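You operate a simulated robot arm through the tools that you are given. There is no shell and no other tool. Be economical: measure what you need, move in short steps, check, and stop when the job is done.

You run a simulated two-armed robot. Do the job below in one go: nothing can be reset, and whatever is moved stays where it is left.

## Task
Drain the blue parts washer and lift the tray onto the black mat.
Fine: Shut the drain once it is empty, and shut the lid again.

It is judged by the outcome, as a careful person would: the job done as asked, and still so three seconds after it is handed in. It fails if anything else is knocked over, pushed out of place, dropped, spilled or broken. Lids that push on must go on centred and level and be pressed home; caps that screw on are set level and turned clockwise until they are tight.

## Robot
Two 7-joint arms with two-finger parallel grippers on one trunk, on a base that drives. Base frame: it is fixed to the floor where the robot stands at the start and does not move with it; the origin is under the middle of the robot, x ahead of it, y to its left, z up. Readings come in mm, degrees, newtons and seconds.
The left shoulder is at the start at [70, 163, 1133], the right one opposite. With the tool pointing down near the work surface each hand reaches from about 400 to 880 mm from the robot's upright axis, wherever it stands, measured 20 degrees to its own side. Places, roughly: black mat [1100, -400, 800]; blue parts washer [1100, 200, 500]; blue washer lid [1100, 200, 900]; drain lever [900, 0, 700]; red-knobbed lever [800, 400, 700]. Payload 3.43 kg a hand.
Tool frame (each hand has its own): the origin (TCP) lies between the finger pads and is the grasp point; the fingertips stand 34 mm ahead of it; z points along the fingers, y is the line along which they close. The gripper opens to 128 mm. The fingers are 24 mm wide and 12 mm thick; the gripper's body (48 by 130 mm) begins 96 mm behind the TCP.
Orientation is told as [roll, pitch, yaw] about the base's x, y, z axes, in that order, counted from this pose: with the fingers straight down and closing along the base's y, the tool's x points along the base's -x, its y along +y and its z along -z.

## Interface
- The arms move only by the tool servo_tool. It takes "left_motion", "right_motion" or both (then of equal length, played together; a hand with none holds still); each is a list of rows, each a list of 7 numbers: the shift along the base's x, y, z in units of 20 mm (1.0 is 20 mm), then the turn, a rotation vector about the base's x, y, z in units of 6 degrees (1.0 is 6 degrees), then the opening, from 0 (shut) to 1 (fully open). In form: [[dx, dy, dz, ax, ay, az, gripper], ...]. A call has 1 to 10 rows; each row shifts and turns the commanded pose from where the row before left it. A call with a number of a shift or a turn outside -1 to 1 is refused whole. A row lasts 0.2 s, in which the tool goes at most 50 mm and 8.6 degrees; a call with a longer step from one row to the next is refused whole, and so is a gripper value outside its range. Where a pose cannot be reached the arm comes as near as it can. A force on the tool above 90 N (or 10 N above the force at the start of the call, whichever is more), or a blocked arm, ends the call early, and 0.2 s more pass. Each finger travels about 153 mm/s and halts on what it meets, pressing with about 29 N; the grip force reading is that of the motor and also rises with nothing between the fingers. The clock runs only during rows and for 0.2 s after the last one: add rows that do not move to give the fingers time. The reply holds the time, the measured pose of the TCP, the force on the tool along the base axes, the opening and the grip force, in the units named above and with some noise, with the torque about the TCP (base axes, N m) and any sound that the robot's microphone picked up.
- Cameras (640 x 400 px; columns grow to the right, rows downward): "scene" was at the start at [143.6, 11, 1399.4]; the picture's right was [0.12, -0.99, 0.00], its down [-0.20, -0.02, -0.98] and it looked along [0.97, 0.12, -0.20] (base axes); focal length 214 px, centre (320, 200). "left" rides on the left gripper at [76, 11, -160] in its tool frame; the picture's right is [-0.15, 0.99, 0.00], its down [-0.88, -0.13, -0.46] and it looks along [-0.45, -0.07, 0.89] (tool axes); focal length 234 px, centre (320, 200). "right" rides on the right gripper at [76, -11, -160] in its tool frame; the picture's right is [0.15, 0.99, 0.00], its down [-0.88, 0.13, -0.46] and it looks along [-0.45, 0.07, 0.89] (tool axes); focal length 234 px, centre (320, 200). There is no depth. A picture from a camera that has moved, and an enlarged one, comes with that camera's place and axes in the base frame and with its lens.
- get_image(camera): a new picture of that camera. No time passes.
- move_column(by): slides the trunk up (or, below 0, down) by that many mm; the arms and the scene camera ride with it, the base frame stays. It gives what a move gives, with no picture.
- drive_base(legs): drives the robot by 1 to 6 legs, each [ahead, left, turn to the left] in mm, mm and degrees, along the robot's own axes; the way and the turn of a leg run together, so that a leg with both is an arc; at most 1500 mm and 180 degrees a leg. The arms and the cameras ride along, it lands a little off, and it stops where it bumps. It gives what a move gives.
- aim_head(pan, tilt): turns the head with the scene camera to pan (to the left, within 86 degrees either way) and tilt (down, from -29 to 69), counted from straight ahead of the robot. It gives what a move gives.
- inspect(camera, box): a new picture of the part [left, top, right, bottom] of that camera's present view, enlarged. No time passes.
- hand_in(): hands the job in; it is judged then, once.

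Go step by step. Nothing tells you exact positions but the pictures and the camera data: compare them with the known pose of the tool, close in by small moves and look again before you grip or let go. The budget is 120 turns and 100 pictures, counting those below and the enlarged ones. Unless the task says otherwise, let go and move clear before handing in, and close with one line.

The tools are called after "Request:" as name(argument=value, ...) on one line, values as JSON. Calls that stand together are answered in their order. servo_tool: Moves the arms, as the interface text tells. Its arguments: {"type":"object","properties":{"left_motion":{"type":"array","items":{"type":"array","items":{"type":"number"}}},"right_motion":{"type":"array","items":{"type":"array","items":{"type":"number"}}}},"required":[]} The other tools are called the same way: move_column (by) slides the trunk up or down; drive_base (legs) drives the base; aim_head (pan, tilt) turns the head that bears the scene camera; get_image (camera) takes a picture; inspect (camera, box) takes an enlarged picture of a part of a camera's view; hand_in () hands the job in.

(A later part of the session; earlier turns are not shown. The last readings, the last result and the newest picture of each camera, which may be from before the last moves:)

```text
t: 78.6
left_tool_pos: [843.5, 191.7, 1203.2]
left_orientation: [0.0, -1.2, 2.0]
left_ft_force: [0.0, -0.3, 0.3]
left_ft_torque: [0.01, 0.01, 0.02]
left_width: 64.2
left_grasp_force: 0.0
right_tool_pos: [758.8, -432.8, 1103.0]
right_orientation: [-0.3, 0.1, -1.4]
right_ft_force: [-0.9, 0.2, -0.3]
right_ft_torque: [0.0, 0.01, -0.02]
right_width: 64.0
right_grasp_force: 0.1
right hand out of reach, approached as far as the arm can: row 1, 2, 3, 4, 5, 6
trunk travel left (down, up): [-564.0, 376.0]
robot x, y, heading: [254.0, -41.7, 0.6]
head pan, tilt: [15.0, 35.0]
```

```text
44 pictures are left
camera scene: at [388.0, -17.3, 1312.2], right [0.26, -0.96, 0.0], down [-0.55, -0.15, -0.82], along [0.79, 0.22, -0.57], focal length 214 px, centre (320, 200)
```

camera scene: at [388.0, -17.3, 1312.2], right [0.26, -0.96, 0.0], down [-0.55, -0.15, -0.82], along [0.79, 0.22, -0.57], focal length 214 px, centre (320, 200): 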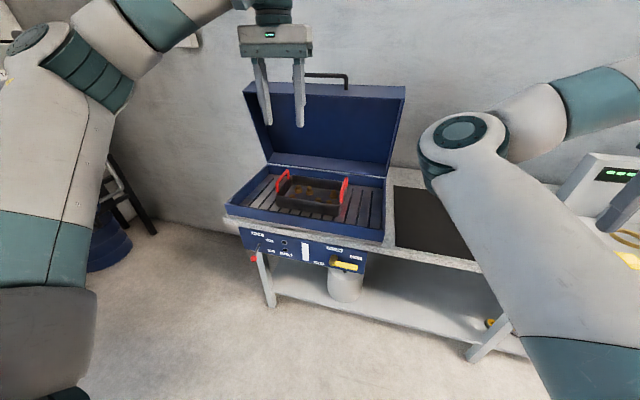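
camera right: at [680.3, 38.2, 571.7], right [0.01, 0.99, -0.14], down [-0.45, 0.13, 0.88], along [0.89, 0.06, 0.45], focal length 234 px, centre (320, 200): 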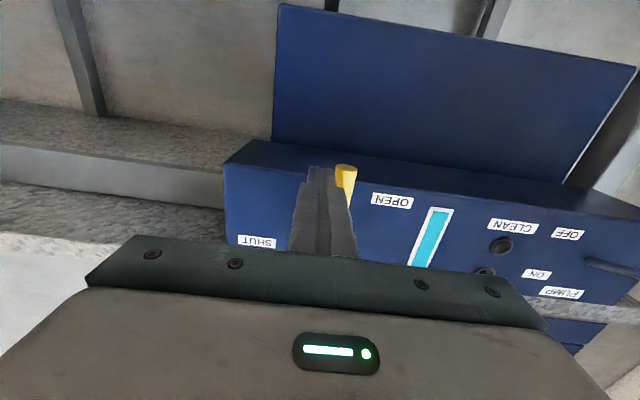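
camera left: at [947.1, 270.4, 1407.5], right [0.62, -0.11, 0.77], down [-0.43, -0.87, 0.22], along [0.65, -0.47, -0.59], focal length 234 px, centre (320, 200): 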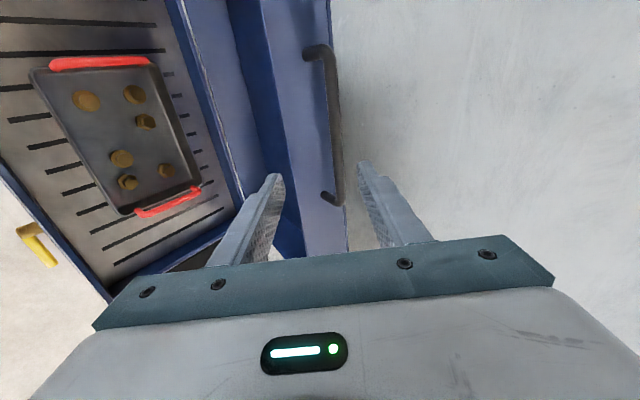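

The right arm's elbow is folded inward, limiting it; I try extending it forward before bringing it in.

Request:
servo_tool(right_motion=[[1, 0, 0, 0, 0, 0, 0.5], [1, 0, 0, 0, 0, 0, 0.5], [1, 0, 0, 0, 0, 0, 0.5], [1, 0, 0, 0, 0, 0, 0.5], [1, 0, 0, 0, 0, 0, 0.5], [1, 0.5, 0, 0, 0, 0, 0.5], [1, 0.5, 0, 0, 0, 0, 0.5], [0, 1, 0, 0, 0, 0, 0.5], [0, 1, 0, 0, 0, 0, 0.5], [0, 1, 0, 0, 0, 0, 0.5]])

Request:
servo_tool(right_motion=[[0, 1, 0, 0, 0, 0, 0.5], [0, 1, 0, 0, 0, 0, 0.5], [0, 1, 0, 0, 0, 0, 0.5], [0, 1, 0, 0, 0, 0, 0.5], [0, 1, 0, 0, 0, 0, 0.5], [0, 1, 0, 0, 0, 0, 0.5], [0, 1, 0, 0, 0, 0, 0.5]])

Request:
get_image(camera="scene")

```text
t: 80.8
left_tool_pos: [844.5, 192.1, 1204.2]
left_orientation: [0.1, -1.3, 1.8]
left_ft_force: [-0.5, -0.3, 0.1]
left_ft_torque: [-0.01, 0.0, 0.0]
left_width: 63.7
left_grasp_force: 0.1
right_tool_pos: [900.8, -377.2, 1104.0]
right_orientation: [-0.3, 0.0, -1.4]
right_ft_force: [-0.9, -0.1, 0.7]
right_ft_torque: [-0.01, 0.01, 0.0]
right_width: 64.1
right_grasp_force: 0.0
right hand out of reach, approached as far as the arm can: row 9, 10
trunk travel left (down, up): [-564.0, 376.0]
robot x, y, heading: [255.3, -41.6, 0.4]
head pan, tilt: [15.0, 35.0]
```

```text
t: 82.4
left_tool_pos: [844.0, 191.4, 1203.0]
left_orientation: [0.0, -1.1, 1.9]
left_ft_force: [0.4, -0.1, -0.3]
left_ft_torque: [0.03, -0.01, 0.01]
left_width: 64.0
left_grasp_force: 0.1
right_tool_pos: [901.0, -376.9, 1104.2]
right_orientation: [-0.3, 0.1, -1.5]
right_ft_force: [-0.1, -0.4, -0.4]
right_ft_torque: [-0.01, -0.01, -0.01]
right_width: 63.9
right_grasp_force: 0.0
right hand out of reach, approached as far as the arm can: row 1, 2, 3, 4, 5, 6, 7
trunk travel left (down, up): [-564.0, 376.0]
robot x, y, heading: [253.5, -38.6, 0.1]
head pan, tilt: [15.0, 35.0]
```

```text
43 pictures are left
camera scene: at [388.0, -17.3, 1312.2], right [0.26, -0.96, 0.0], down [-0.55, -0.15, -0.82], along [0.79, 0.22, -0.57], focal length 214 px, centre (320, 200)
```

scene: 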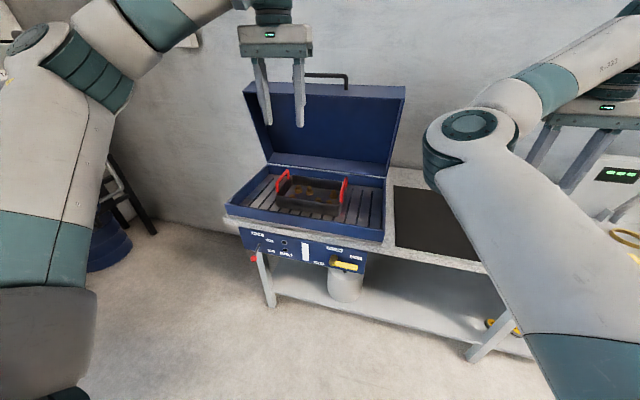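

Still blocked by a joint limit. I try going up toward the start posture height, then inward.

Request:
servo_tool(right_motion=[[-0.5, 0, 1, 0, 0, 0, 0.5], [-0.5, 0, 1, 0, 0, 0, 0.5], [-0.5, 0, 1, 0, 0, 0, 0.5], [-0.5, 0, 1, 0, 0, 0, 0.5], [-0.5, 0, 1, 0, 0, 0, 0.5], [-0.5, 0, 1, 0, 0, 0, 0.5], [-0.5, 0, 1, 0, 0, 0, 0.5], [-0.5, 0, 1, 0, 0, 0, 0.5], [-0.5, 0, 1, 0, 0, 0, 0.5], [-0.5, 0, 1, 0, 0, 0, 0.5]])

Request:
servo_tool(right_motion=[[-0.5, 1, 0.5, 0, 0, 0, 0.5], [-0.5, 1, 0.5, 0, 0, 0, 0.5], [-0.5, 1, 0.5, 0, 0, 0, 0.5], [-0.5, 1, 0.5, 0, 0, 0, 0.5], [-0.5, 1, 0.5, 0, 0, 0, 0.5], [-0.5, 1, 0, 0, 0, 0, 0.5], [-0.5, 1, 0, 0, 0, 0, 0.5], [-0.5, 1, 0, 0, 0, 0, 0.5]])

Request:
get_image(camera="scene")

```text
t: 84.6
left_tool_pos: [842.5, 191.8, 1204.6]
left_orientation: [0.1, -1.2, 1.8]
left_ft_force: [0.4, -0.5, 0.3]
left_ft_torque: [0.0, 0.02, -0.01]
left_width: 64.0
left_grasp_force: 0.1
right_tool_pos: [807.7, -395.6, 1294.6]
right_orientation: [0.3, 1.1, -2.7]
right_ft_force: [-0.2, 0.0, -0.4]
right_ft_torque: [-0.02, -0.05, 0.0]
right_width: 64.4
right_grasp_force: 0.1
right hand out of reach, approached as far as the arm can: row 1, 4
trunk travel left (down, up): [-564.0, 376.0]
robot x, y, heading: [254.6, -40.0, 0.4]
head pan, tilt: [15.0, 35.0]
```

```text
t: 85.2
left_tool_pos: [848.6, 192.4, 1201.4]
left_orientation: [0.0, -1.1, 1.9]
left_ft_force: [-0.4, -0.1, 0.4]
left_ft_torque: [0.0, 0.1, 0.0]
left_width: 63.8
left_grasp_force: 0.1
right_tool_pos: [835.9, -364.6, 1177.4]
right_orientation: [0.5, 17.1, -3.8]
right_ft_force: [0.7, -0.7, -0.8]
right_ft_torque: [-0.03, 0.07, -0.01]
right_width: 64.1
right_grasp_force: 0.0
trunk travel left (down, up): [-564.0, 376.0]
robot x, y, heading: [253.0, -36.1, 0.2]
head pan, tilt: [15.0, 35.0]
stopped in row 3 (right hand): the arm was blocked; the commanded pose is now the measured one
```

```text
42 pictures are left
camera scene: at [393.7, -16.4, 1311.2], right [0.26, -0.96, 0.0], down [-0.56, -0.15, -0.82], along [0.79, 0.21, -0.58], focal length 214 px, centre (320, 200)
```

scene: 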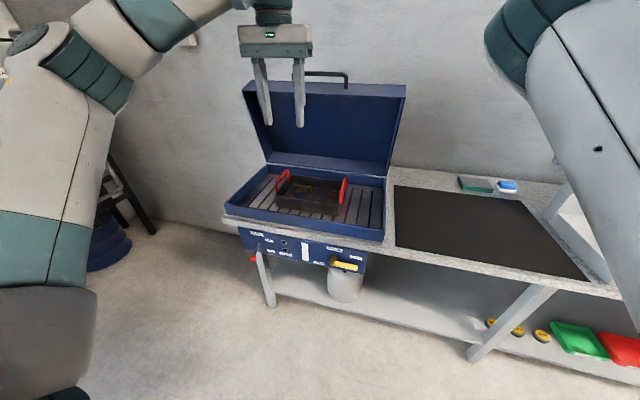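

The elbow flipped outward. I look at the right arm before going on.

Request:
aim_head(pan=-25, tilt=25)

Request:
get_image(camera="scene")

```text
t: 86.3
left_tool_pos: [843.0, 190.8, 1203.1]
left_orientation: [0.0, -1.3, 1.9]
left_ft_force: [0.3, 0.0, -0.1]
left_ft_torque: [0.02, -0.02, -0.01]
left_width: 63.6
left_grasp_force: 0.0
right_tool_pos: [830.7, -366.0, 1179.7]
right_orientation: [0.6, 16.6, -3.6]
right_ft_force: [-0.6, 0.4, -0.5]
right_ft_torque: [0.01, 0.01, 0.0]
right_width: 63.9
right_grasp_force: 0.0
trunk travel left (down, up): [-564.0, 376.0]
robot x, y, heading: [256.3, -41.0, 0.1]
head pan, tilt: [-25.0, 25.0]
```

```text
41 pictures are left
camera scene: at [386.9, -79.0, 1327.8], right [-0.42, -0.91, 0.0], down [-0.38, 0.18, -0.91], along [0.82, -0.38, -0.42], focal length 214 px, centre (320, 200)
```

scene: 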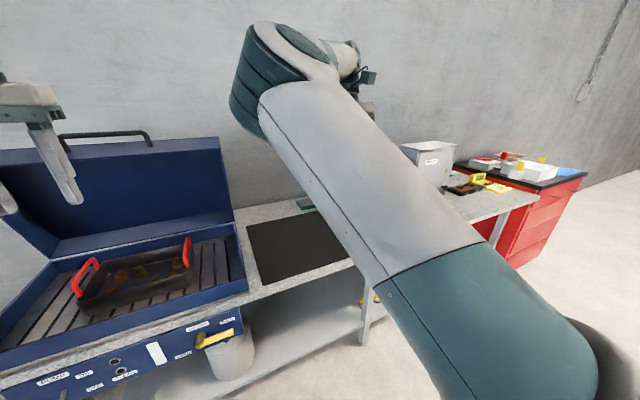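

Request:
servo_tool(right_motion=[[0, 1, 0, 0, 0, 0, 0.5], [0, 1, 0, 0, 0, 0, 0.5], [0, 1, 0, 0, 0, 0, 0.5], [0, 1, 0, 0, 0, 0, 0.5], [0, 1, 0, 0, 0, 0, 0.5], [0, 1, 0, 0, 0, 0, 0.5]])

Request:
get_image(camera="scene")

```text
t: 87.1
left_tool_pos: [842.4, 190.8, 1203.9]
left_orientation: [0.0, -1.3, 1.9]
left_ft_force: [-0.1, 0.0, 1.0]
left_ft_torque: [-0.01, -0.02, 0.01]
left_width: 63.9
left_grasp_force: 0.0
right_tool_pos: [837.0, -326.6, 1094.6]
right_orientation: [0.4, 26.0, -5.4]
right_ft_force: [-0.8, -0.5, -0.8]
right_ft_torque: [-0.01, -0.02, 0.0]
right_width: 64.0
right_grasp_force: 0.1
trunk travel left (down, up): [-564.0, 376.0]
robot x, y, heading: [250.6, -42.7, 0.3]
head pan, tilt: [-25.0, 25.0]
stopped in row 3 (right hand): the arm was blocked; the commanded pose is now the measured one
```

```text
40 pictures are left
camera scene: at [385.9, -79.0, 1328.1], right [-0.42, -0.91, 0.0], down [-0.38, 0.18, -0.91], along [0.82, -0.38, -0.42], focal length 214 px, centre (320, 200)
```

scene: 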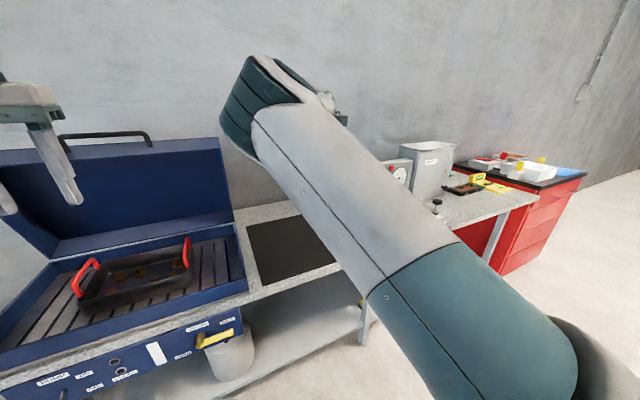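

The arm is mid-reconfiguration; I continue with gentler steps while levelling the hand.

Request:
servo_tool(right_motion=[[0, 0.2, 0.3, 0, -0.6, 0, 0.5], [0, 0.2, 0.3, 0, -0.6, 0, 0.5], [0, 0.2, 0.3, 0, -0.6, 0, 0.5], [0, 0.2, 0.3, 0, -0.6, 0, 0.5], [0, 0.2, 0.3, 0, -0.6, 0, 0.5], [0, 0.2, 0.3, 0, -0.6, 0, 0.5], [0, 0.2, 0.3, 0, -0.6, 0, 0.5]])

Request:
servo_tool(right_motion=[[0, 0.5, 0, 0, 0, 0, 0.5], [0, 0.5, 0, 0, 0, 0, 0.5], [0, 0.5, 0, 0, 0, 0, 0.5], [0, 0.5, 0, 0, 0, 0, 0.5], [0, 0.5, 0, 0, 0, 0, 0.5], [0, 0.5, 0, 0, 0, 0, 0.5], [0, 0.5, 0, 0, 0, 0, 0.5]])

Request:
get_image(camera="scene")

```text
t: 88.0
left_tool_pos: [843.6, 189.8, 1204.6]
left_orientation: [0.1, -1.3, 1.8]
left_ft_force: [-0.4, -1.2, 0.6]
left_ft_torque: [0.02, 0.0, -0.01]
left_width: 64.1
left_grasp_force: 0.0
right_tool_pos: [833.3, -327.3, 1027.2]
right_orientation: [1.2, 23.5, -6.8]
right_ft_force: [0.1, -0.8, -0.5]
right_ft_torque: [0.02, 0.01, -0.02]
right_width: 63.9
right_grasp_force: 0.1
trunk travel left (down, up): [-564.0, 376.0]
robot x, y, heading: [249.9, -39.9, 0.2]
head pan, tilt: [-25.0, 25.0]
stopped in row 4 (right hand): the arm was blocked; the commanded pose is now the measured one
```

```text
t: 89.8
left_tool_pos: [843.8, 191.3, 1203.6]
left_orientation: [0.1, -1.3, 1.8]
left_ft_force: [-0.1, -0.1, -0.7]
left_ft_torque: [-0.01, 0.01, 0.0]
left_width: 64.1
left_grasp_force: 0.1
right_tool_pos: [829.5, -273.0, 981.8]
right_orientation: [1.1, 28.7, -8.6]
right_ft_force: [0.2, -0.4, 0.4]
right_ft_torque: [0.02, 0.01, 0.0]
right_width: 63.9
right_grasp_force: 0.0
trunk travel left (down, up): [-564.0, 376.0]
robot x, y, heading: [252.6, -43.1, 0.2]
head pan, tilt: [-25.0, 25.0]
stopped in row 7 (right hand): the arm was blocked; the commanded pose is now the measured one
```

```text
39 pictures are left
camera scene: at [386.4, -79.6, 1328.0], right [-0.42, -0.91, 0.0], down [-0.38, 0.18, -0.91], along [0.82, -0.38, -0.42], focal length 214 px, centre (320, 200)
```

scene: 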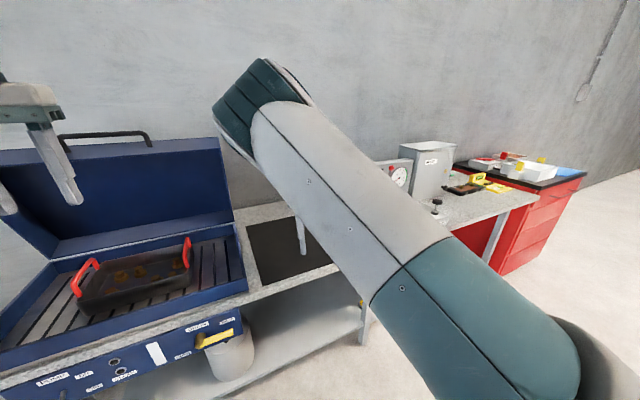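

The hand has sunk during the reconfiguration; I raise the trunk for clearance and continue levelling it in small steps.

Request:
move_column(by=150)

Request:
servo_tool(right_motion=[[0, 0, 0, 0, 0, 0, 0.5], [0, 0, 0, 0, -0.4, 0, 0.5], [0, 0, 0, 0, -0.4, 0, 0.5], [0, 0, 0, 0, -0.4, 0, 0.5], [0, 0, 0, 0, -0.4, 0, 0.5], [0, 0, 0, 0, -0.4, 0, 0.5], [0, 0, 0, 0, -0.4, 0, 0.5], [0, 0, 0, 0, -0.4, 0, 0.5], [0, 0, 0, 0, -0.4, 0, 0.5], [0, 0, 0, 0, -0.4, 0, 0.5]])

Request:
servo_tool(right_motion=[[0, 0.5, 0.2, 0, 0, 0, 0.5], [0, 0.5, 0.2, 0, 0, 0, 0.5], [0, 0.5, 0.2, 0, 0, 0, 0.5], [0, 0.5, 0.2, 0, 0, 0, 0.5], [0, 0.5, 0.2, 0, 0, 0, 0.5]])

Request:
get_image(camera="scene")

```text
t: 91.6
left_tool_pos: [844.0, 190.4, 1353.6]
left_orientation: [0.0, -1.3, 2.0]
left_ft_force: [-0.1, 0.0, 0.3]
left_ft_torque: [-0.02, -0.01, 0.05]
left_width: 64.0
left_grasp_force: 0.0
right_tool_pos: [828.6, -271.6, 1133.1]
right_orientation: [1.1, 28.7, -8.4]
right_ft_force: [0.1, 0.0, 0.1]
right_ft_torque: [0.02, 0.02, 0.0]
right_width: 63.9
right_grasp_force: 0.0
trunk travel left (down, up): [-714.0, 226.0]
robot x, y, heading: [255.6, -41.4, 0.4]
head pan, tilt: [-25.0, 25.0]
```

```text
t: 93.3
left_tool_pos: [843.3, 190.7, 1353.9]
left_orientation: [0.1, -1.3, 1.7]
left_ft_force: [-0.5, -0.8, 0.1]
left_ft_torque: [0.0, -0.01, -0.02]
left_width: 64.0
left_grasp_force: 0.0
right_tool_pos: [810.3, -284.0, 1060.8]
right_orientation: [2.9, 22.2, -9.4]
right_ft_force: [-0.4, -0.7, -0.7]
right_ft_torque: [-0.01, -0.01, 0.01]
right_width: 64.2
right_grasp_force: 0.1
trunk travel left (down, up): [-714.0, 226.0]
robot x, y, heading: [252.9, -41.8, 0.3]
head pan, tilt: [-25.0, 25.0]
stopped in row 8 (right hand): the arm was blocked; the commanded pose is now the measured one
```

```text
t: 94.5
left_tool_pos: [843.1, 190.4, 1353.9]
left_orientation: [-0.1, -1.3, 1.9]
left_ft_force: [0.3, 0.4, 0.3]
left_ft_torque: [0.02, -0.02, -0.02]
left_width: 64.0
left_grasp_force: 0.2
right_tool_pos: [821.0, -265.3, 1073.0]
right_orientation: [3.4, 23.3, -10.6]
right_ft_force: [-0.5, 0.6, 0.4]
right_ft_torque: [-0.05, 0.01, -0.01]
right_width: 64.2
right_grasp_force: 0.0
right hand out of reach, approached as far as the arm can: row 3, 4, 5
trunk travel left (down, up): [-714.0, 226.0]
robot x, y, heading: [249.6, -37.4, -0.2]
head pan, tilt: [-25.0, 25.0]
```

```text
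38 pictures are left
camera scene: at [386.8, -79.2, 1477.9], right [-0.42, -0.91, 0.0], down [-0.38, 0.18, -0.91], along [0.82, -0.38, -0.42], focal length 214 px, centre (320, 200)
```

scene: 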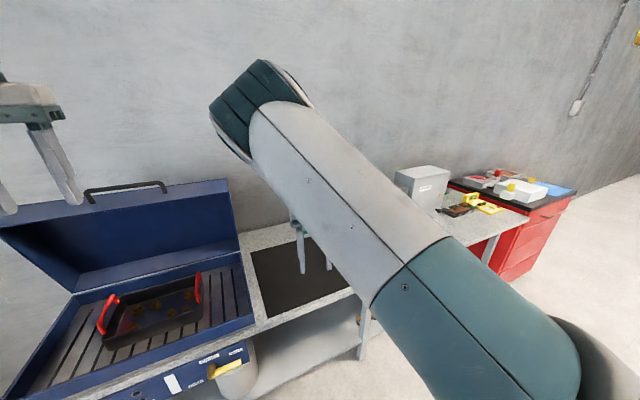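

The right arm is now elbow-up over the top, so the hand should level out farther from and lower than the shoulder. I move it forward and down over the mat while levelling.

Request:
servo_tool(right_motion=[[0.8, 0, -0.3, 0, -0.2, 0, 0.5], [0.8, 0, -0.3, 0, -0.2, 0, 0.5], [0.8, 0, -0.3, 0, -0.4, 0, 0.5], [0.8, 0, -0.3, 0, -0.4, 0, 0.5], [0.8, 0, -0.3, 0, -0.4, 0, 0.5], [0.8, 0, -0.3, 0, -0.4, 0, 0.5], [0.8, 0, -0.3, 0, -0.4, 0, 0.5], [0, 0, 0, 0, -0.4, 0, 0.5]])

Request:
servo_tool(right_motion=[[0, 0.5, 0, 0, -0.4, 0, 0.5], [0, 0.5, 0, 0, -0.4, 0, 0.5], [0, 0.5, 0, 0, -0.4, 0, 0.5], [0, 0.5, 0, 0, -0.4, 0, 0.5]])

Request:
get_image(camera="scene")

```text
t: 96.3
left_tool_pos: [841.6, 191.4, 1355.3]
left_orientation: [0.0, -1.3, 1.9]
left_ft_force: [0.0, 0.0, -0.5]
left_ft_torque: [0.03, 0.01, 0.03]
left_width: 64.2
left_grasp_force: 0.0
right_tool_pos: [934.0, -253.4, 1042.6]
right_orientation: [5.2, 5.3, -8.7]
right_ft_force: [0.3, -0.4, 0.4]
right_ft_torque: [-0.01, -0.01, 0.01]
right_width: 64.1
right_grasp_force: 0.0
trunk travel left (down, up): [-714.0, 226.0]
robot x, y, heading: [251.0, -41.0, 0.2]
head pan, tilt: [-25.0, 25.0]
```

```text
t: 97.3
left_tool_pos: [844.1, 189.0, 1353.8]
left_orientation: [0.0, -1.3, 1.9]
left_ft_force: [-0.1, -0.4, -0.1]
left_ft_torque: [-0.01, -0.02, 0.02]
left_width: 63.9
left_grasp_force: 0.1
right_tool_pos: [951.6, -245.2, 1036.8]
right_orientation: [7.0, -3.5, -9.2]
right_ft_force: [-0.9, -0.3, -0.1]
right_ft_torque: [0.0, 0.03, -0.04]
right_width: 64.0
right_grasp_force: 0.0
right hand out of reach, approached as far as the arm can: row 2, 3, 4
trunk travel left (down, up): [-714.0, 226.0]
robot x, y, heading: [251.7, -39.6, 0.3]
head pan, tilt: [-25.0, 25.0]
```

```text
37 pictures are left
camera scene: at [386.6, -79.4, 1477.9], right [-0.42, -0.91, 0.0], down [-0.38, 0.18, -0.91], along [0.82, -0.38, -0.42], focal length 214 px, centre (320, 200)
```

scene: 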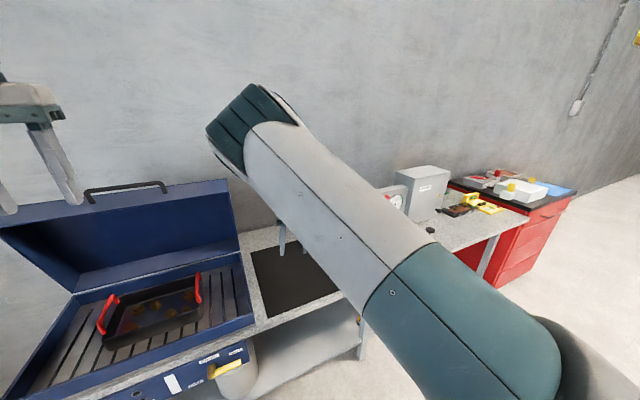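

Request:
servo_tool(right_motion=[[0, 0, 0, -0.6, 0, 0.75, 0.5], [0, 0, 0, -0.6, 0.3, 0.75, 0.5], [0.3, 0, -0.5, 0, 0.3, 0, 0.5], [0.3, 0, -0.5, 0, 0, 0, 0.5], [0.3, 0.5, -0.5, 0, 0, 0, 0.5], [0.3, 0.5, 0, 0, 0, 0, 0.5], [0.3, 0.5, 0, 0, 0, 0, 0.5]])

```text
t: 98.9
left_tool_pos: [843.7, 190.2, 1354.1]
left_orientation: [-0.1, -1.3, 2.0]
left_ft_force: [0.2, 0.2, -0.4]
left_ft_torque: [0.05, 0.01, -0.02]
left_width: 64.1
left_grasp_force: 0.0
right_tool_pos: [994.2, -219.2, 1013.7]
right_orientation: [-0.5, -1.0, 0.9]
right_ft_force: [-0.2, 0.5, 0.0]
right_ft_torque: [-0.02, 0.02, -0.02]
right_width: 64.1
right_grasp_force: 0.2
right hand out of reach, approached as far as the arm can: row 1, 2
trunk travel left (down, up): [-714.0, 226.0]
robot x, y, heading: [252.0, -42.3, 0.3]
head pan, tilt: [-25.0, 25.0]
```

The right hand is level now and moves freely again. I bring it a bit further in, then shift the base left to centre on the tray.

Request:
servo_tool(right_motion=[[0.4, 0.6, 0, 0, 0, 0, 0.5], [0.4, 0.6, 0, 0, 0, 0, 0.5], [0.4, 0.6, 0, 0, 0, 0, 0.5]], left_motion=[[1, 0, -1, 0, 0, -0.1, 0.5], [1, 0, -1, 0, 0, -0.1, 0.5], [1, 0, -1, 0, 0, -0.1, 0.5]])

Request:
drive_base(legs=[[0, 240, 0]])

Request:
aim_head(pan=0, tilt=40)

Request:
get_image(camera="scene")

Request:
get_image(camera="right")

```text
t: 99.7
left_tool_pos: [905.8, 190.6, 1293.4]
left_orientation: [0.1, -1.2, 0.1]
left_ft_force: [0.2, 0.7, 0.0]
left_ft_torque: [0.0, 0.01, 0.04]
left_width: 64.0
left_grasp_force: 0.1
right_tool_pos: [1018.9, -183.5, 1014.2]
right_orientation: [-0.4, -0.9, 0.7]
right_ft_force: [-0.5, -0.2, -0.8]
right_ft_torque: [0.03, 0.0, 0.02]
right_width: 64.0
right_grasp_force: 0.1
trunk travel left (down, up): [-714.0, 226.0]
robot x, y, heading: [249.4, -36.2, 0.2]
head pan, tilt: [-25.0, 25.0]
```

```text
t: 101.5
left_tool_pos: [903.2, 432.7, 1294.2]
left_orientation: [0.1, -1.3, -0.1]
left_ft_force: [-0.8, -0.2, -0.7]
left_ft_torque: [0.0, 0.01, 0.0]
left_width: 64.1
left_grasp_force: 0.0
right_tool_pos: [1016.8, 57.0, 1013.8]
right_orientation: [-0.4, -1.0, 0.8]
right_ft_force: [0.4, 0.1, 0.1]
right_ft_torque: [0.02, 0.04, -0.02]
right_width: 64.2
right_grasp_force: 0.0
trunk travel left (down, up): [-714.0, 226.0]
robot x, y, heading: [252.5, 202.8, 0.1]
head pan, tilt: [-25.0, 25.0]
```

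```text
t: 102.4
left_tool_pos: [902.3, 431.8, 1294.2]
left_orientation: [0.1, -1.2, 0.0]
left_ft_force: [-0.2, 0.3, -0.2]
left_ft_torque: [0.0, -0.05, 0.01]
left_width: 63.9
left_grasp_force: 0.0
right_tool_pos: [1016.7, 58.9, 1014.5]
right_orientation: [-0.3, -1.1, 0.8]
right_ft_force: [0.3, 0.0, -0.3]
right_ft_torque: [-0.01, -0.04, -0.01]
right_width: 64.1
right_grasp_force: 0.1
trunk travel left (down, up): [-714.0, 226.0]
robot x, y, heading: [252.7, 202.0, 0.4]
head pan, tilt: [0.0, 40.0]
```

```text
36 pictures are left
camera scene: at [387.0, 203.5, 1454.7], right [0.0, -1.0, 0.0], down [-0.64, 0.0, -0.77], along [0.77, 0.0, -0.64], focal length 214 px, centre (320, 200)
```

scene: 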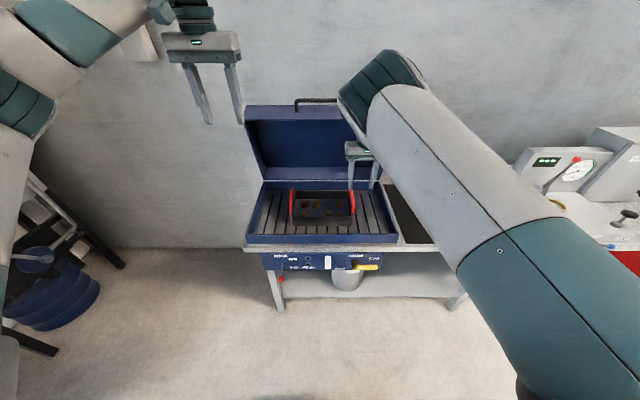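

```text
35 pictures are left
camera right: at [938.7, 46.7, 1172.3], right [-0.16, 0.99, -0.01], down [0.87, 0.15, 0.47], along [0.46, 0.07, -0.88], focal length 234 px, centre (320, 200)
```

right: 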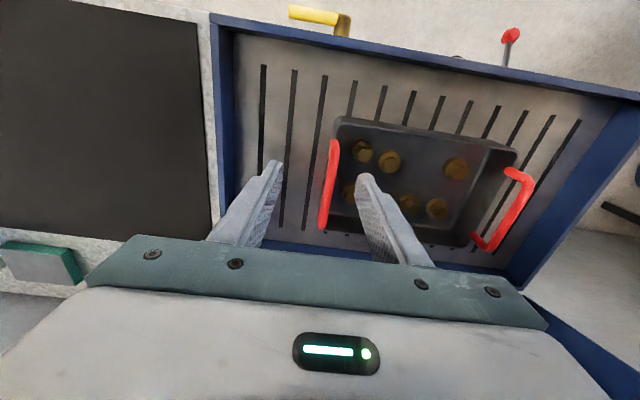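

The right hand is just to the outside of the right bail. I zoom in with the scene camera to fix both bails' positions.

Request:
inspect(camera="scene", box=[240, 140, 400, 240])

Request:
inspect(camera="right", box=[240, 100, 560, 300])

```text
4.00 times, centred on (320, 190) of scene
camera zoom: at [387.0, 203.5, 1454.7], right [0.0, -1.0, 0.0], down [-0.64, 0.0, -0.77], along [0.77, 0.0, -0.64], focal length 858 px, centre (320, 240)
```

zoom: 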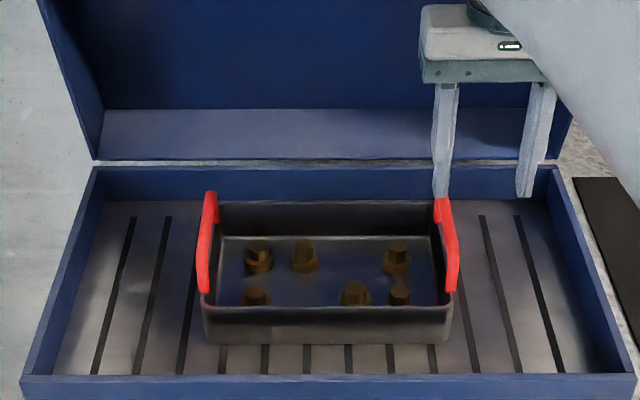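

```text
2.00 times, centred on (400, 200) of right
camera zoom: at [938.7, 46.7, 1172.3], right [-0.16, 0.99, -0.01], down [0.87, 0.15, 0.47], along [0.46, 0.07, -0.88], focal length 468 px, centre (160, 200)
```

zoom: 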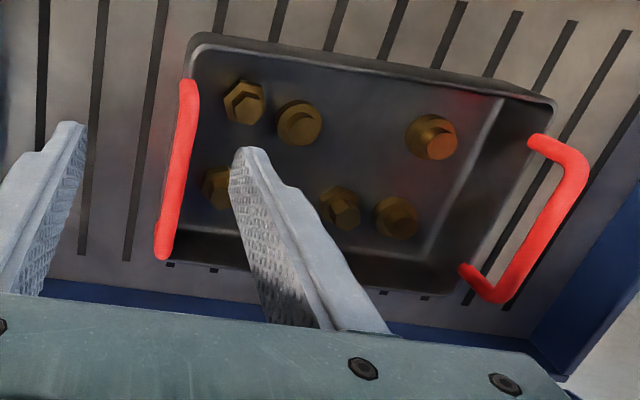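

Bails: right about (1055, 74), left about (1055, 319), bar tops near z≈900. I bring both hands above them.

Request:
servo_tool(left_motion=[[0.75, -0.5, -1, 0, 0, 0, 0.5], [0.75, -0.5, -1, 0, 0, 0, 0.5], [0.75, -0.5, -1, 0, 0, 0, 0.5], [0.75, -0.5, -1, 0, 0, 0, 0.5], [0.75, -0.5, -1, 0, 0, 0, 0.5], [0.75, -0.5, -1, 0, 0, 0, 0.5], [0.75, -0.5, -1, 0, 0, 0, 0.5], [0.75, -0.7, -1, 0, 0, 0, 0.5], [0.75, -0.7, -1, 0, 0, 0, 0.5], [0.75, -0.7, -1, 0, 0, 0, 0.5]])

Request:
servo_tool(left_motion=[[0, 0, -1, 0, 0.1, 0, 0.5], [0, 0, -1, 0, 0.1, 0, 0.5], [0, 0, -1, 0, 0, 0, 0.5], [0, 0, -1, 0, 0, 0, 0.5]], right_motion=[[0.4, 0.2, 0, 0, 0, 0, 0.5], [0.4, 0.2, 0, 0, 0.1, 0, 0.5], [0.4, 0.2, 0, 0, 0, 0, 0.5], [0.4, 0.2, -0.5, 0, 0, 0, 0.5]])

Request:
get_image(camera="left")

Request:
get_image(camera="right")

Request:
inspect(camera="scene", box=[240, 140, 400, 240])

```text
t: 104.6
left_tool_pos: [1052.5, 320.3, 1093.7]
left_orientation: [0.0, -1.3, -0.1]
left_ft_force: [0.8, -0.1, -0.3]
left_ft_torque: [0.03, -0.02, 0.01]
left_width: 64.1
left_grasp_force: 0.1
right_tool_pos: [1018.2, 58.3, 1014.2]
right_orientation: [-0.5, -0.9, 0.8]
right_ft_force: [0.1, 0.5, 0.7]
right_ft_torque: [0.04, 0.04, 0.01]
right_width: 63.9
right_grasp_force: 0.0
trunk travel left (down, up): [-714.0, 226.0]
robot x, y, heading: [247.9, 204.3, 0.4]
head pan, tilt: [0.0, 40.0]
```

```text
t: 105.6
left_tool_pos: [1054.9, 322.4, 1011.2]
left_orientation: [0.1, 0.0, 0.0]
left_ft_force: [0.7, 0.4, -0.4]
left_ft_torque: [0.02, 0.01, 0.0]
left_width: 64.0
left_grasp_force: 0.0
right_tool_pos: [1049.8, 72.2, 1002.1]
right_orientation: [-0.5, -0.3, 0.8]
right_ft_force: [0.4, -0.2, -0.6]
right_ft_torque: [0.01, 0.02, -0.03]
right_width: 64.0
right_grasp_force: 0.1
trunk travel left (down, up): [-714.0, 226.0]
robot x, y, heading: [248.0, 203.7, 0.1]
head pan, tilt: [0.0, 40.0]
```

```text
32 pictures are left
camera left: at [978.7, 334.3, 1170.6], right [0.15, 0.99, 0.0], down [0.88, -0.13, 0.46], along [0.45, -0.07, -0.89], focal length 234 px, centre (320, 200)
```

left: 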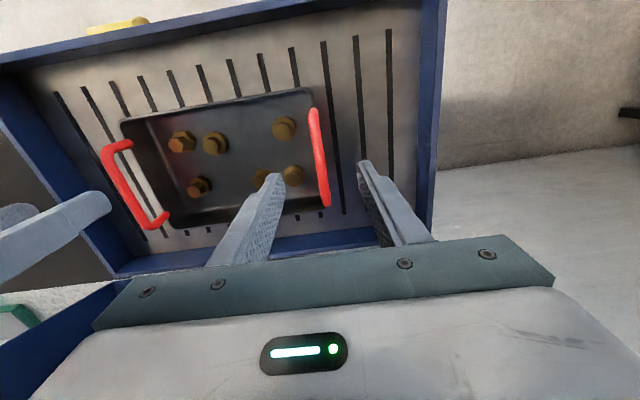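

```text
31 pictures are left
camera right: at [973.5, 61.8, 1161.4], right [-0.16, 0.99, -0.01], down [0.88, 0.15, 0.46], along [0.45, 0.07, -0.89], focal length 234 px, centre (320, 200)
```

right: 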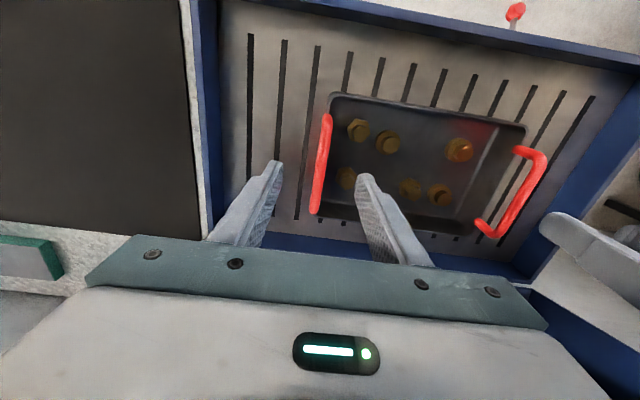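

```text
4.00 times, centred on (320, 190) of scene
camera zoom: at [388.8, 203.7, 1454.5], right [0.0, -1.0, 0.0], down [-0.64, 0.0, -0.77], along [0.77, 0.0, -0.64], focal length 858 px, centre (320, 240)
```

zoom: 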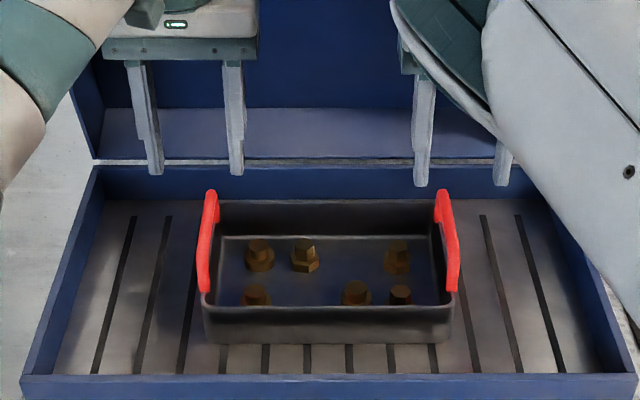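

Both grippers are aligned over their bails. I lower both together.

Request:
servo_tool(left_motion=[[0, 0, -1, 0, 0, 0, 0.5], [0, 0, -1, 0, 0, 0, 0.5], [0, 0, -1, 0, 0, 0, 0.5], [0, 0, -1, 0, 0, 0, 0.5], [0, 0, -0.9, 0, 0, 0, 0.5]], right_motion=[[0, 0.1, -0.9, 0, 0, 0, 0.5], [0, 0, -0.9, 0, 0, 0, 0.5], [0, 0, -0.9, 0, 0, 0, 0.5], [0, 0, -0.9, 0, 0, 0, 0.5], [0, 0, -0.85, 0, 0, 0, 0.5]])

Request:
inspect(camera="scene", box=[240, 140, 400, 240])

Request:
get_image(camera="right")

```text
t: 106.8
left_tool_pos: [1051.6, 319.8, 914.3]
left_orientation: [0.1, 0.0, 0.0]
left_ft_force: [-0.1, -0.1, 0.1]
left_ft_torque: [0.03, 0.03, 0.04]
left_width: 63.9
left_grasp_force: 0.1
right_tool_pos: [1049.3, 75.7, 915.0]
right_orientation: [-0.4, -0.3, 0.8]
right_ft_force: [-0.1, 0.2, -0.1]
right_ft_torque: [0.0, 0.02, 0.02]
right_width: 64.0
right_grasp_force: 0.1
trunk travel left (down, up): [-714.0, 226.0]
robot x, y, heading: [253.1, 207.2, 0.1]
head pan, tilt: [0.0, 40.0]
```

```text
4.00 times, centred on (320, 190) of scene
camera zoom: at [387.7, 203.6, 1454.6], right [0.0, -1.0, 0.0], down [-0.64, 0.0, -0.77], along [0.77, 0.0, -0.64], focal length 858 px, centre (320, 240)
```

zoom: 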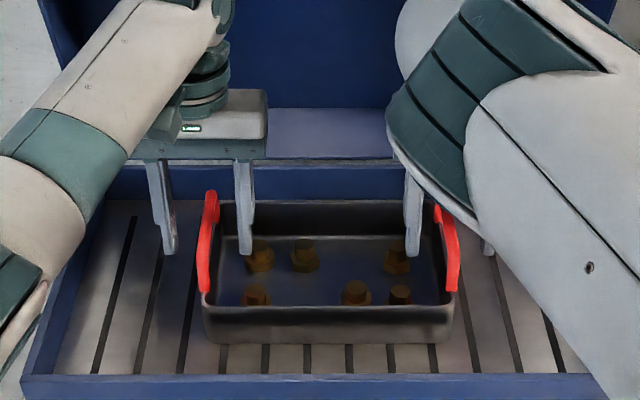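

```text
28 pictures are left
camera right: at [973.1, 63.4, 1074.1], right [-0.16, 0.99, -0.01], down [0.88, 0.15, 0.46], along [0.45, 0.07, -0.89], focal length 234 px, centre (320, 200)
```

right: 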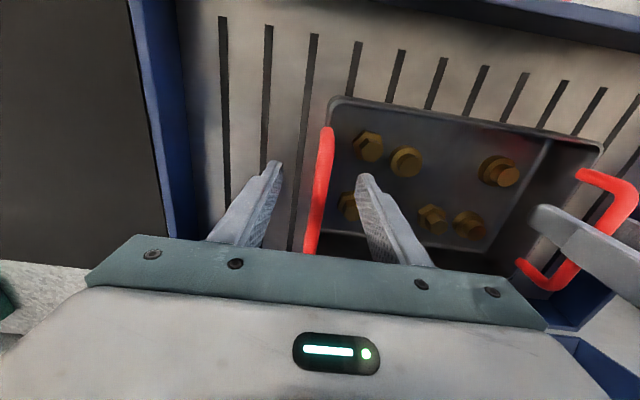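

The bar tops seem nearer z≈890, so I lower another 24 mm and close gently, watching the widths.

Request:
servo_tool(left_motion=[[0.2, 0, -0.6, 0, 0, 0, 0.5], [0.2, 0, -0.6, 0, 0, 0, 0.5], [0, 0, 0, 0, 0, 0, 0.25], [0, 0, 0, 0, 0, 0, 0.25], [0, 0, 0, 0, 0, 0, 0.25]], right_motion=[[0.2, 0, -0.6, 0, 0, 0, 0.5], [0.2, 0, -0.6, 0, 0, 0, 0.5], [0, 0, 0, 0, 0, 0, 0.25], [0, 0, 0, 0, 0, 0, 0.25], [0, 0, 0, 0, 0, 0, 0.25]])

Request:
inspect(camera="scene", box=[240, 140, 400, 240])

Request:
inspect(camera="left", box=[220, 60, 460, 260])

Request:
inspect(camera="right", box=[220, 60, 460, 260])

```text
t: 108.0
left_tool_pos: [1060.7, 320.9, 890.5]
left_orientation: [0.0, -0.1, 0.0]
left_ft_force: [0.0, -1.4, 0.2]
left_ft_torque: [0.01, -0.03, 0.0]
left_width: 31.9
left_grasp_force: 0.0
right_tool_pos: [1056.5, 76.4, 890.8]
right_orientation: [-0.5, -0.4, 0.8]
right_ft_force: [-0.4, -0.7, -0.3]
right_ft_torque: [0.01, 0.01, 0.0]
right_width: 31.9
right_grasp_force: 0.0
trunk travel left (down, up): [-714.0, 226.0]
robot x, y, heading: [250.7, 204.2, 0.5]
head pan, tilt: [0.0, 40.0]
```

```text
4.00 times, centred on (320, 190) of scene
camera zoom: at [386.9, 203.7, 1454.6], right [0.0, -1.0, 0.0], down [-0.64, 0.0, -0.77], along [0.77, 0.0, -0.64], focal length 858 px, centre (320, 240)
```

zoom: 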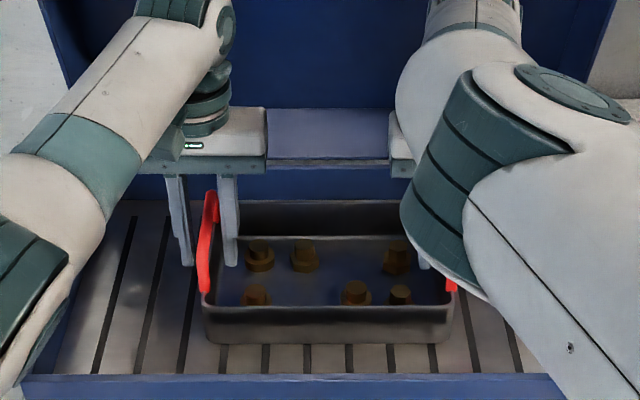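

```text
2.00 times, centred on (340, 160) of left
camera zoom: at [984.8, 332.5, 1049.6], right [0.15, 0.99, 0.0], down [0.88, -0.13, 0.46], along [0.45, -0.07, -0.89], focal length 468 px, centre (280, 280)
```

zoom: 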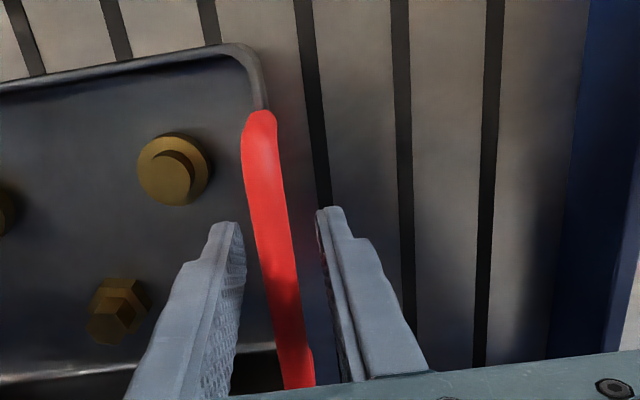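

```text
2.00 times, centred on (340, 160) of right
camera zoom: at [980.0, 64.2, 1050.1], right [-0.16, 0.99, -0.01], down [0.88, 0.15, 0.46], along [0.46, 0.07, -0.89], focal length 468 px, centre (280, 280)
```

zoom: 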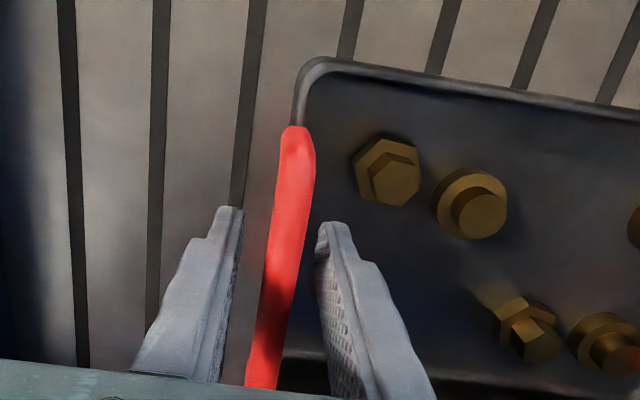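

The bails lie centred between the fingers on both sides. I close both grippers.

Request:
servo_tool(left_motion=[[0, 0, 0, 0, 0, 0, 0], [0, 0, 0, 0, 0, 0, 0], [0, 0, 0, 0, 0, 0, 0]], right_motion=[[0, 0, 0, 0, 0, 0, 0], [0, 0, 0, 0, 0, 0, 0], [0, 0, 0, 0, 0, 0, 0]])

Request:
inspect(camera="left", box=[220, 60, 460, 260])

```text
t: 108.8
left_tool_pos: [1060.0, 321.1, 890.8]
left_orientation: [0.0, -0.1, 0.0]
left_ft_force: [-0.4, 3.9, 2.4]
left_ft_torque: [-0.05, -0.04, 0.41]
left_width: 11.6
left_grasp_force: 28.8
right_tool_pos: [1057.0, 74.9, 890.2]
right_orientation: [-0.4, -0.4, 0.8]
right_ft_force: [-0.7, -3.2, 0.5]
right_ft_torque: [0.03, 0.03, -0.31]
right_width: 11.6
right_grasp_force: 29.0
trunk travel left (down, up): [-714.0, 226.0]
robot x, y, heading: [248.6, 205.5, 0.2]
head pan, tilt: [0.0, 40.0]
```

```text
2.00 times, centred on (340, 160) of left
camera zoom: at [984.7, 333.0, 1049.7], right [0.15, 0.99, 0.0], down [0.88, -0.13, 0.46], along [0.45, -0.07, -0.89], focal length 468 px, centre (280, 280)
```

zoom: 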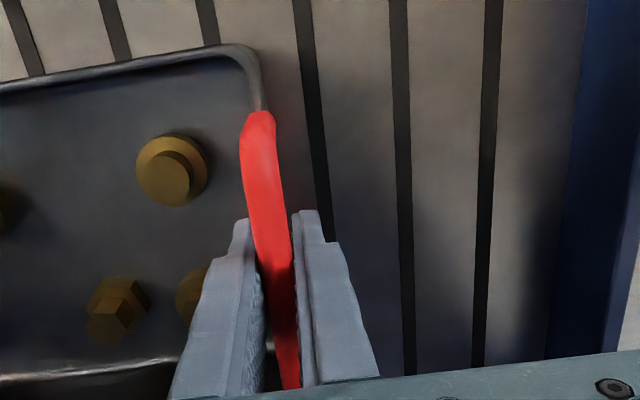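

Both bails are gripped (11.6 mm each). I lift together, slowly.

Request:
servo_tool(left_motion=[[0, 0, 0.3, 0, 0, 0, 0], [0, 0, 0.4, 0, 0, 0, 0], [0, 0, 0.4, 0, 0, 0, 0], [0, 0, 0.4, 0, 0, 0, 0]], right_motion=[[0, 0, 0.3, 0, 0, 0, 0], [0, 0, 0.4, 0, 0, 0, 0], [0, 0, 0.4, 0, 0, 0, 0], [0, 0, 0.4, 0, 0, 0, 0]])

Request:
inspect(camera="scene", box=[240, 140, 400, 240])

```text
t: 109.8
left_tool_pos: [1061.9, 321.3, 921.1]
left_orientation: [0.1, 0.1, 0.0]
left_ft_force: [0.0, 1.2, -5.8]
left_ft_torque: [-0.01, 0.49, 0.32]
left_width: 11.8
left_grasp_force: 28.9
right_tool_pos: [1057.8, 76.0, 920.4]
right_orientation: [-0.3, -0.3, 0.7]
right_ft_force: [1.0, -1.1, -5.2]
right_ft_torque: [0.06, -0.4, -0.47]
right_width: 11.8
right_grasp_force: 28.8
trunk travel left (down, up): [-714.0, 226.0]
robot x, y, heading: [247.3, 202.6, 0.3]
head pan, tilt: [0.0, 40.0]
```

```text
4.00 times, centred on (320, 190) of scene
camera zoom: at [388.4, 203.7, 1454.4], right [0.0, -1.0, 0.0], down [-0.64, 0.0, -0.77], along [0.77, 0.0, -0.64], focal length 858 px, centre (320, 240)
```

zoom: 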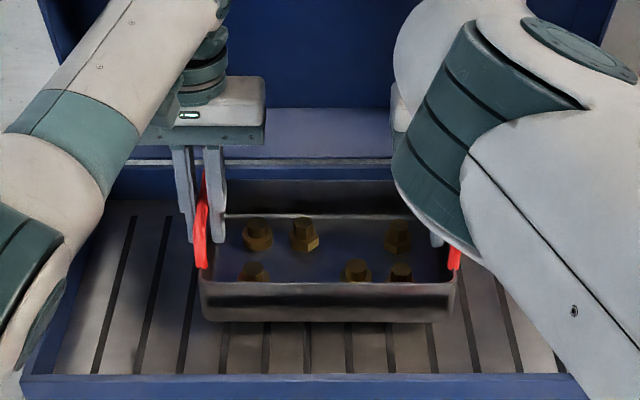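

The tray is up level, about 1.1 kg in all. I raise it clear with the trunk.

Request:
move_column(by=120)

Request:
get_image(camera="scene")

```text
t: 111.3
left_tool_pos: [1061.8, 321.9, 1041.6]
left_orientation: [0.0, 0.0, 0.0]
left_ft_force: [-2.0, -1.2, -6.0]
left_ft_torque: [0.03, 0.11, 0.17]
left_width: 11.6
left_grasp_force: 28.8
right_tool_pos: [1056.9, 75.8, 1038.2]
right_orientation: [-0.4, -0.3, 0.8]
right_ft_force: [1.5, 1.1, -5.8]
right_ft_torque: [-0.01, 0.03, -0.59]
right_width: 11.9
right_grasp_force: 28.9
trunk travel left (down, up): [-834.0, 106.0]
robot x, y, heading: [249.3, 205.0, 0.4]
head pan, tilt: [0.0, 40.0]
```

```text
22 pictures are left
camera scene: at [389.3, 203.7, 1574.3], right [0.0, -1.0, 0.0], down [-0.64, 0.0, -0.76], along [0.76, 0.0, -0.64], focal length 214 px, centre (320, 200)
```

scene: 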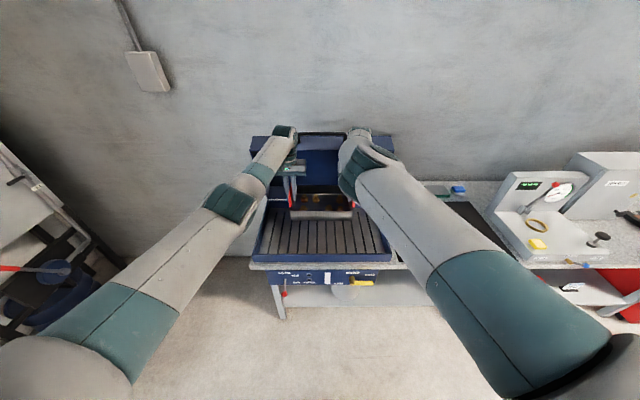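

The tray hangs level and clear of the washer. I drive the robot right, in stages, to bring it over the mat.

Request:
drive_base(legs=[[0, -290, 0]])

Request:
drive_base(legs=[[0, -280, 0]])

Request:
get_image(camera="scene")

```text
t: 113.3
left_tool_pos: [1063.2, 29.0, 1040.1]
left_orientation: [0.0, 0.0, 0.0]
left_ft_force: [-1.0, -4.1, -5.1]
left_ft_torque: [0.02, 0.02, 0.19]
left_width: 11.7
left_grasp_force: 29.2
right_tool_pos: [1059.1, -217.5, 1038.8]
right_orientation: [-0.4, -0.3, 0.7]
right_ft_force: [0.5, 3.8, -5.7]
right_ft_torque: [-0.09, 0.11, -0.52]
right_width: 11.6
right_grasp_force: 29.4
trunk travel left (down, up): [-834.0, 106.0]
robot x, y, heading: [250.2, -89.3, 0.0]
head pan, tilt: [0.0, 40.0]
```

```text
t: 115.2
left_tool_pos: [1064.3, -239.6, 1040.4]
left_orientation: [0.0, 0.0, 0.3]
left_ft_force: [-1.7, -1.6, -5.1]
left_ft_torque: [0.04, 0.2, 0.19]
left_width: 11.8
left_grasp_force: 28.9
right_tool_pos: [1059.6, -485.9, 1039.3]
right_orientation: [-0.4, -0.3, 1.0]
right_ft_force: [0.8, 1.4, -5.0]
right_ft_torque: [-0.04, -0.06, -0.56]
right_width: 11.6
right_grasp_force: 29.8
trunk travel left (down, up): [-834.0, 106.0]
robot x, y, heading: [252.3, -364.0, 0.3]
head pan, tilt: [0.0, 40.0]
```

```text
21 pictures are left
camera scene: at [390.5, -360.0, 1574.4], right [0.01, -1.0, 0.0], down [-0.64, 0.0, -0.77], along [0.77, 0.0, -0.64], focal length 214 px, centre (320, 200)
```

scene: 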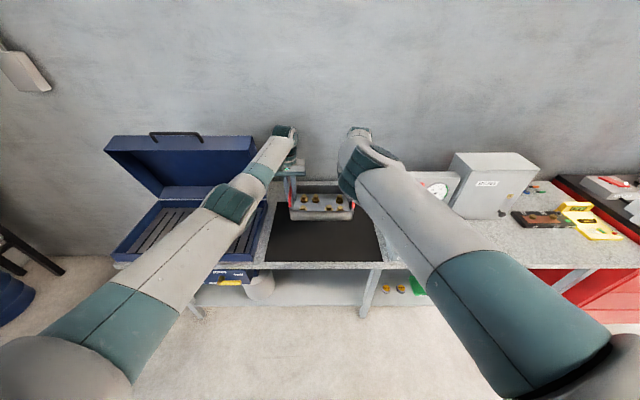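

The tray is over the mat, well inside its edges. I lower with the trunk most of the way, then finish slowly with the arms.

Request:
move_column(by=-120)

Request:
inspect(camera="scene", box=[230, 120, 430, 260])

```text
t: 116.7
left_tool_pos: [1063.2, -240.7, 921.5]
left_orientation: [0.2, 0.0, 0.2]
left_ft_force: [-1.7, -1.6, -5.0]
left_ft_torque: [0.02, 0.22, 0.17]
left_width: 11.6
left_grasp_force: 28.7
right_tool_pos: [1059.4, -487.5, 919.4]
right_orientation: [-0.4, -0.2, 1.0]
right_ft_force: [2.3, 1.4, -4.3]
right_ft_torque: [-0.01, -0.08, -0.58]
right_width: 11.8
right_grasp_force: 28.9
trunk travel left (down, up): [-714.0, 226.0]
robot x, y, heading: [254.6, -363.2, 0.3]
head pan, tilt: [0.0, 40.0]
```

```text
2.86 times, centred on (330, 190) of scene
camera zoom: at [390.0, -361.3, 1454.5], right [0.01, -1.0, 0.0], down [-0.64, 0.0, -0.77], along [0.77, 0.0, -0.64], focal length 613 px, centre (291, 229)
```

zoom: 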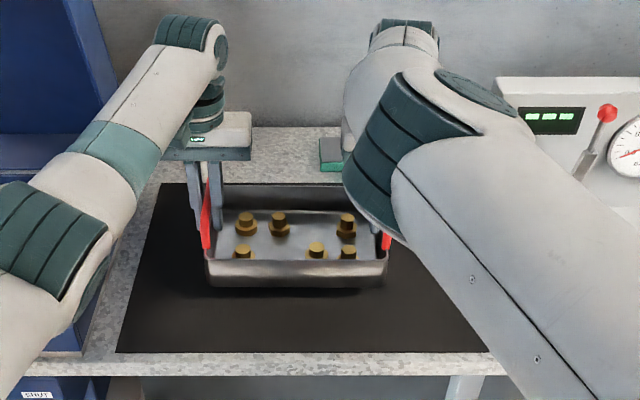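

Request:
servo_tool(left_motion=[[0, 0, -0.3, 0, 0, 0, 0], [0, 0, -0.3, 0, 0, 0, 0], [0, 0, -0.3, 0, 0, 0, 0], [0, 0, -0.3, 0, 0, 0, 0], [0, 0, -0.2, 0, 0, 0, 0]], right_motion=[[0, 0, -0.3, 0, 0, 0, 0], [0, 0, -0.3, 0, 0, 0, 0], [0, 0, -0.3, 0, 0, 0, 0], [0, 0, -0.3, 0, 0, 0, 0], [0, 0, -0.2, 0, 0, 0, 0]])

Request:
inspect(camera="scene", box=[230, 120, 430, 260])

```text
t: 117.9
left_tool_pos: [1063.7, -241.0, 892.5]
left_orientation: [0.2, 0.0, 0.2]
left_ft_force: [-0.6, 4.5, -4.1]
left_ft_torque: [-0.12, -0.03, 0.27]
left_width: 11.7
left_grasp_force: 28.5
right_tool_pos: [1060.0, -487.8, 892.4]
right_orientation: [-0.5, -0.2, 0.9]
right_ft_force: [1.1, -3.8, -5.6]
right_ft_torque: [0.0, 0.09, -0.44]
right_width: 11.7
right_grasp_force: 28.8
trunk travel left (down, up): [-714.0, 226.0]
robot x, y, heading: [249.4, -360.0, 0.3]
head pan, tilt: [0.0, 40.0]
```

```text
2.86 times, centred on (330, 190) of scene
camera zoom: at [390.4, -361.6, 1454.4], right [0.01, -1.0, 0.0], down [-0.64, 0.0, -0.77], along [0.77, 0.0, -0.64], focal length 613 px, centre (291, 229)
```

zoom: 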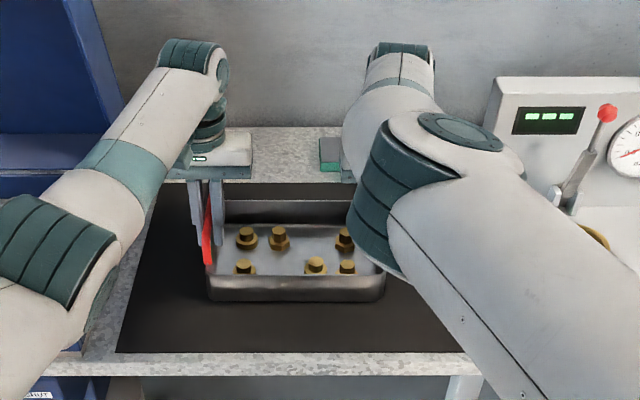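

Request:
servo_tool(left_motion=[[0, 0, -0.15, 0, 0, 0, 0], [0, 0, -0.15, 0, 0, 0, 0], [0, 0, -0.15, 0, 0, 0, 0], [0, 0, -0.15, 0, 0, 0, 0]], right_motion=[[0, 0, -0.15, 0, 0, 0, 0], [0, 0, -0.15, 0, 0, 0, 0], [0, 0, -0.15, 0, 0, 0, 0], [0, 0, -0.15, 0, 0, 0, 0]])

```text
t: 118.9
left_tool_pos: [1063.2, -239.7, 881.4]
left_orientation: [0.1, -0.1, 0.2]
left_ft_force: [0.4, 1.8, -5.8]
left_ft_torque: [-0.07, 0.06, 0.25]
left_width: 11.7
left_grasp_force: 28.5
right_tool_pos: [1058.0, -485.7, 880.8]
right_orientation: [-0.4, -0.4, 1.0]
right_ft_force: [-1.3, -0.4, 9.0]
right_ft_torque: [0.0, -0.01, -0.59]
right_width: 12.0
right_grasp_force: 28.8
trunk travel left (down, up): [-714.0, 226.0]
robot x, y, heading: [251.0, -360.4, 0.3]
head pan, tilt: [0.0, 40.0]
```

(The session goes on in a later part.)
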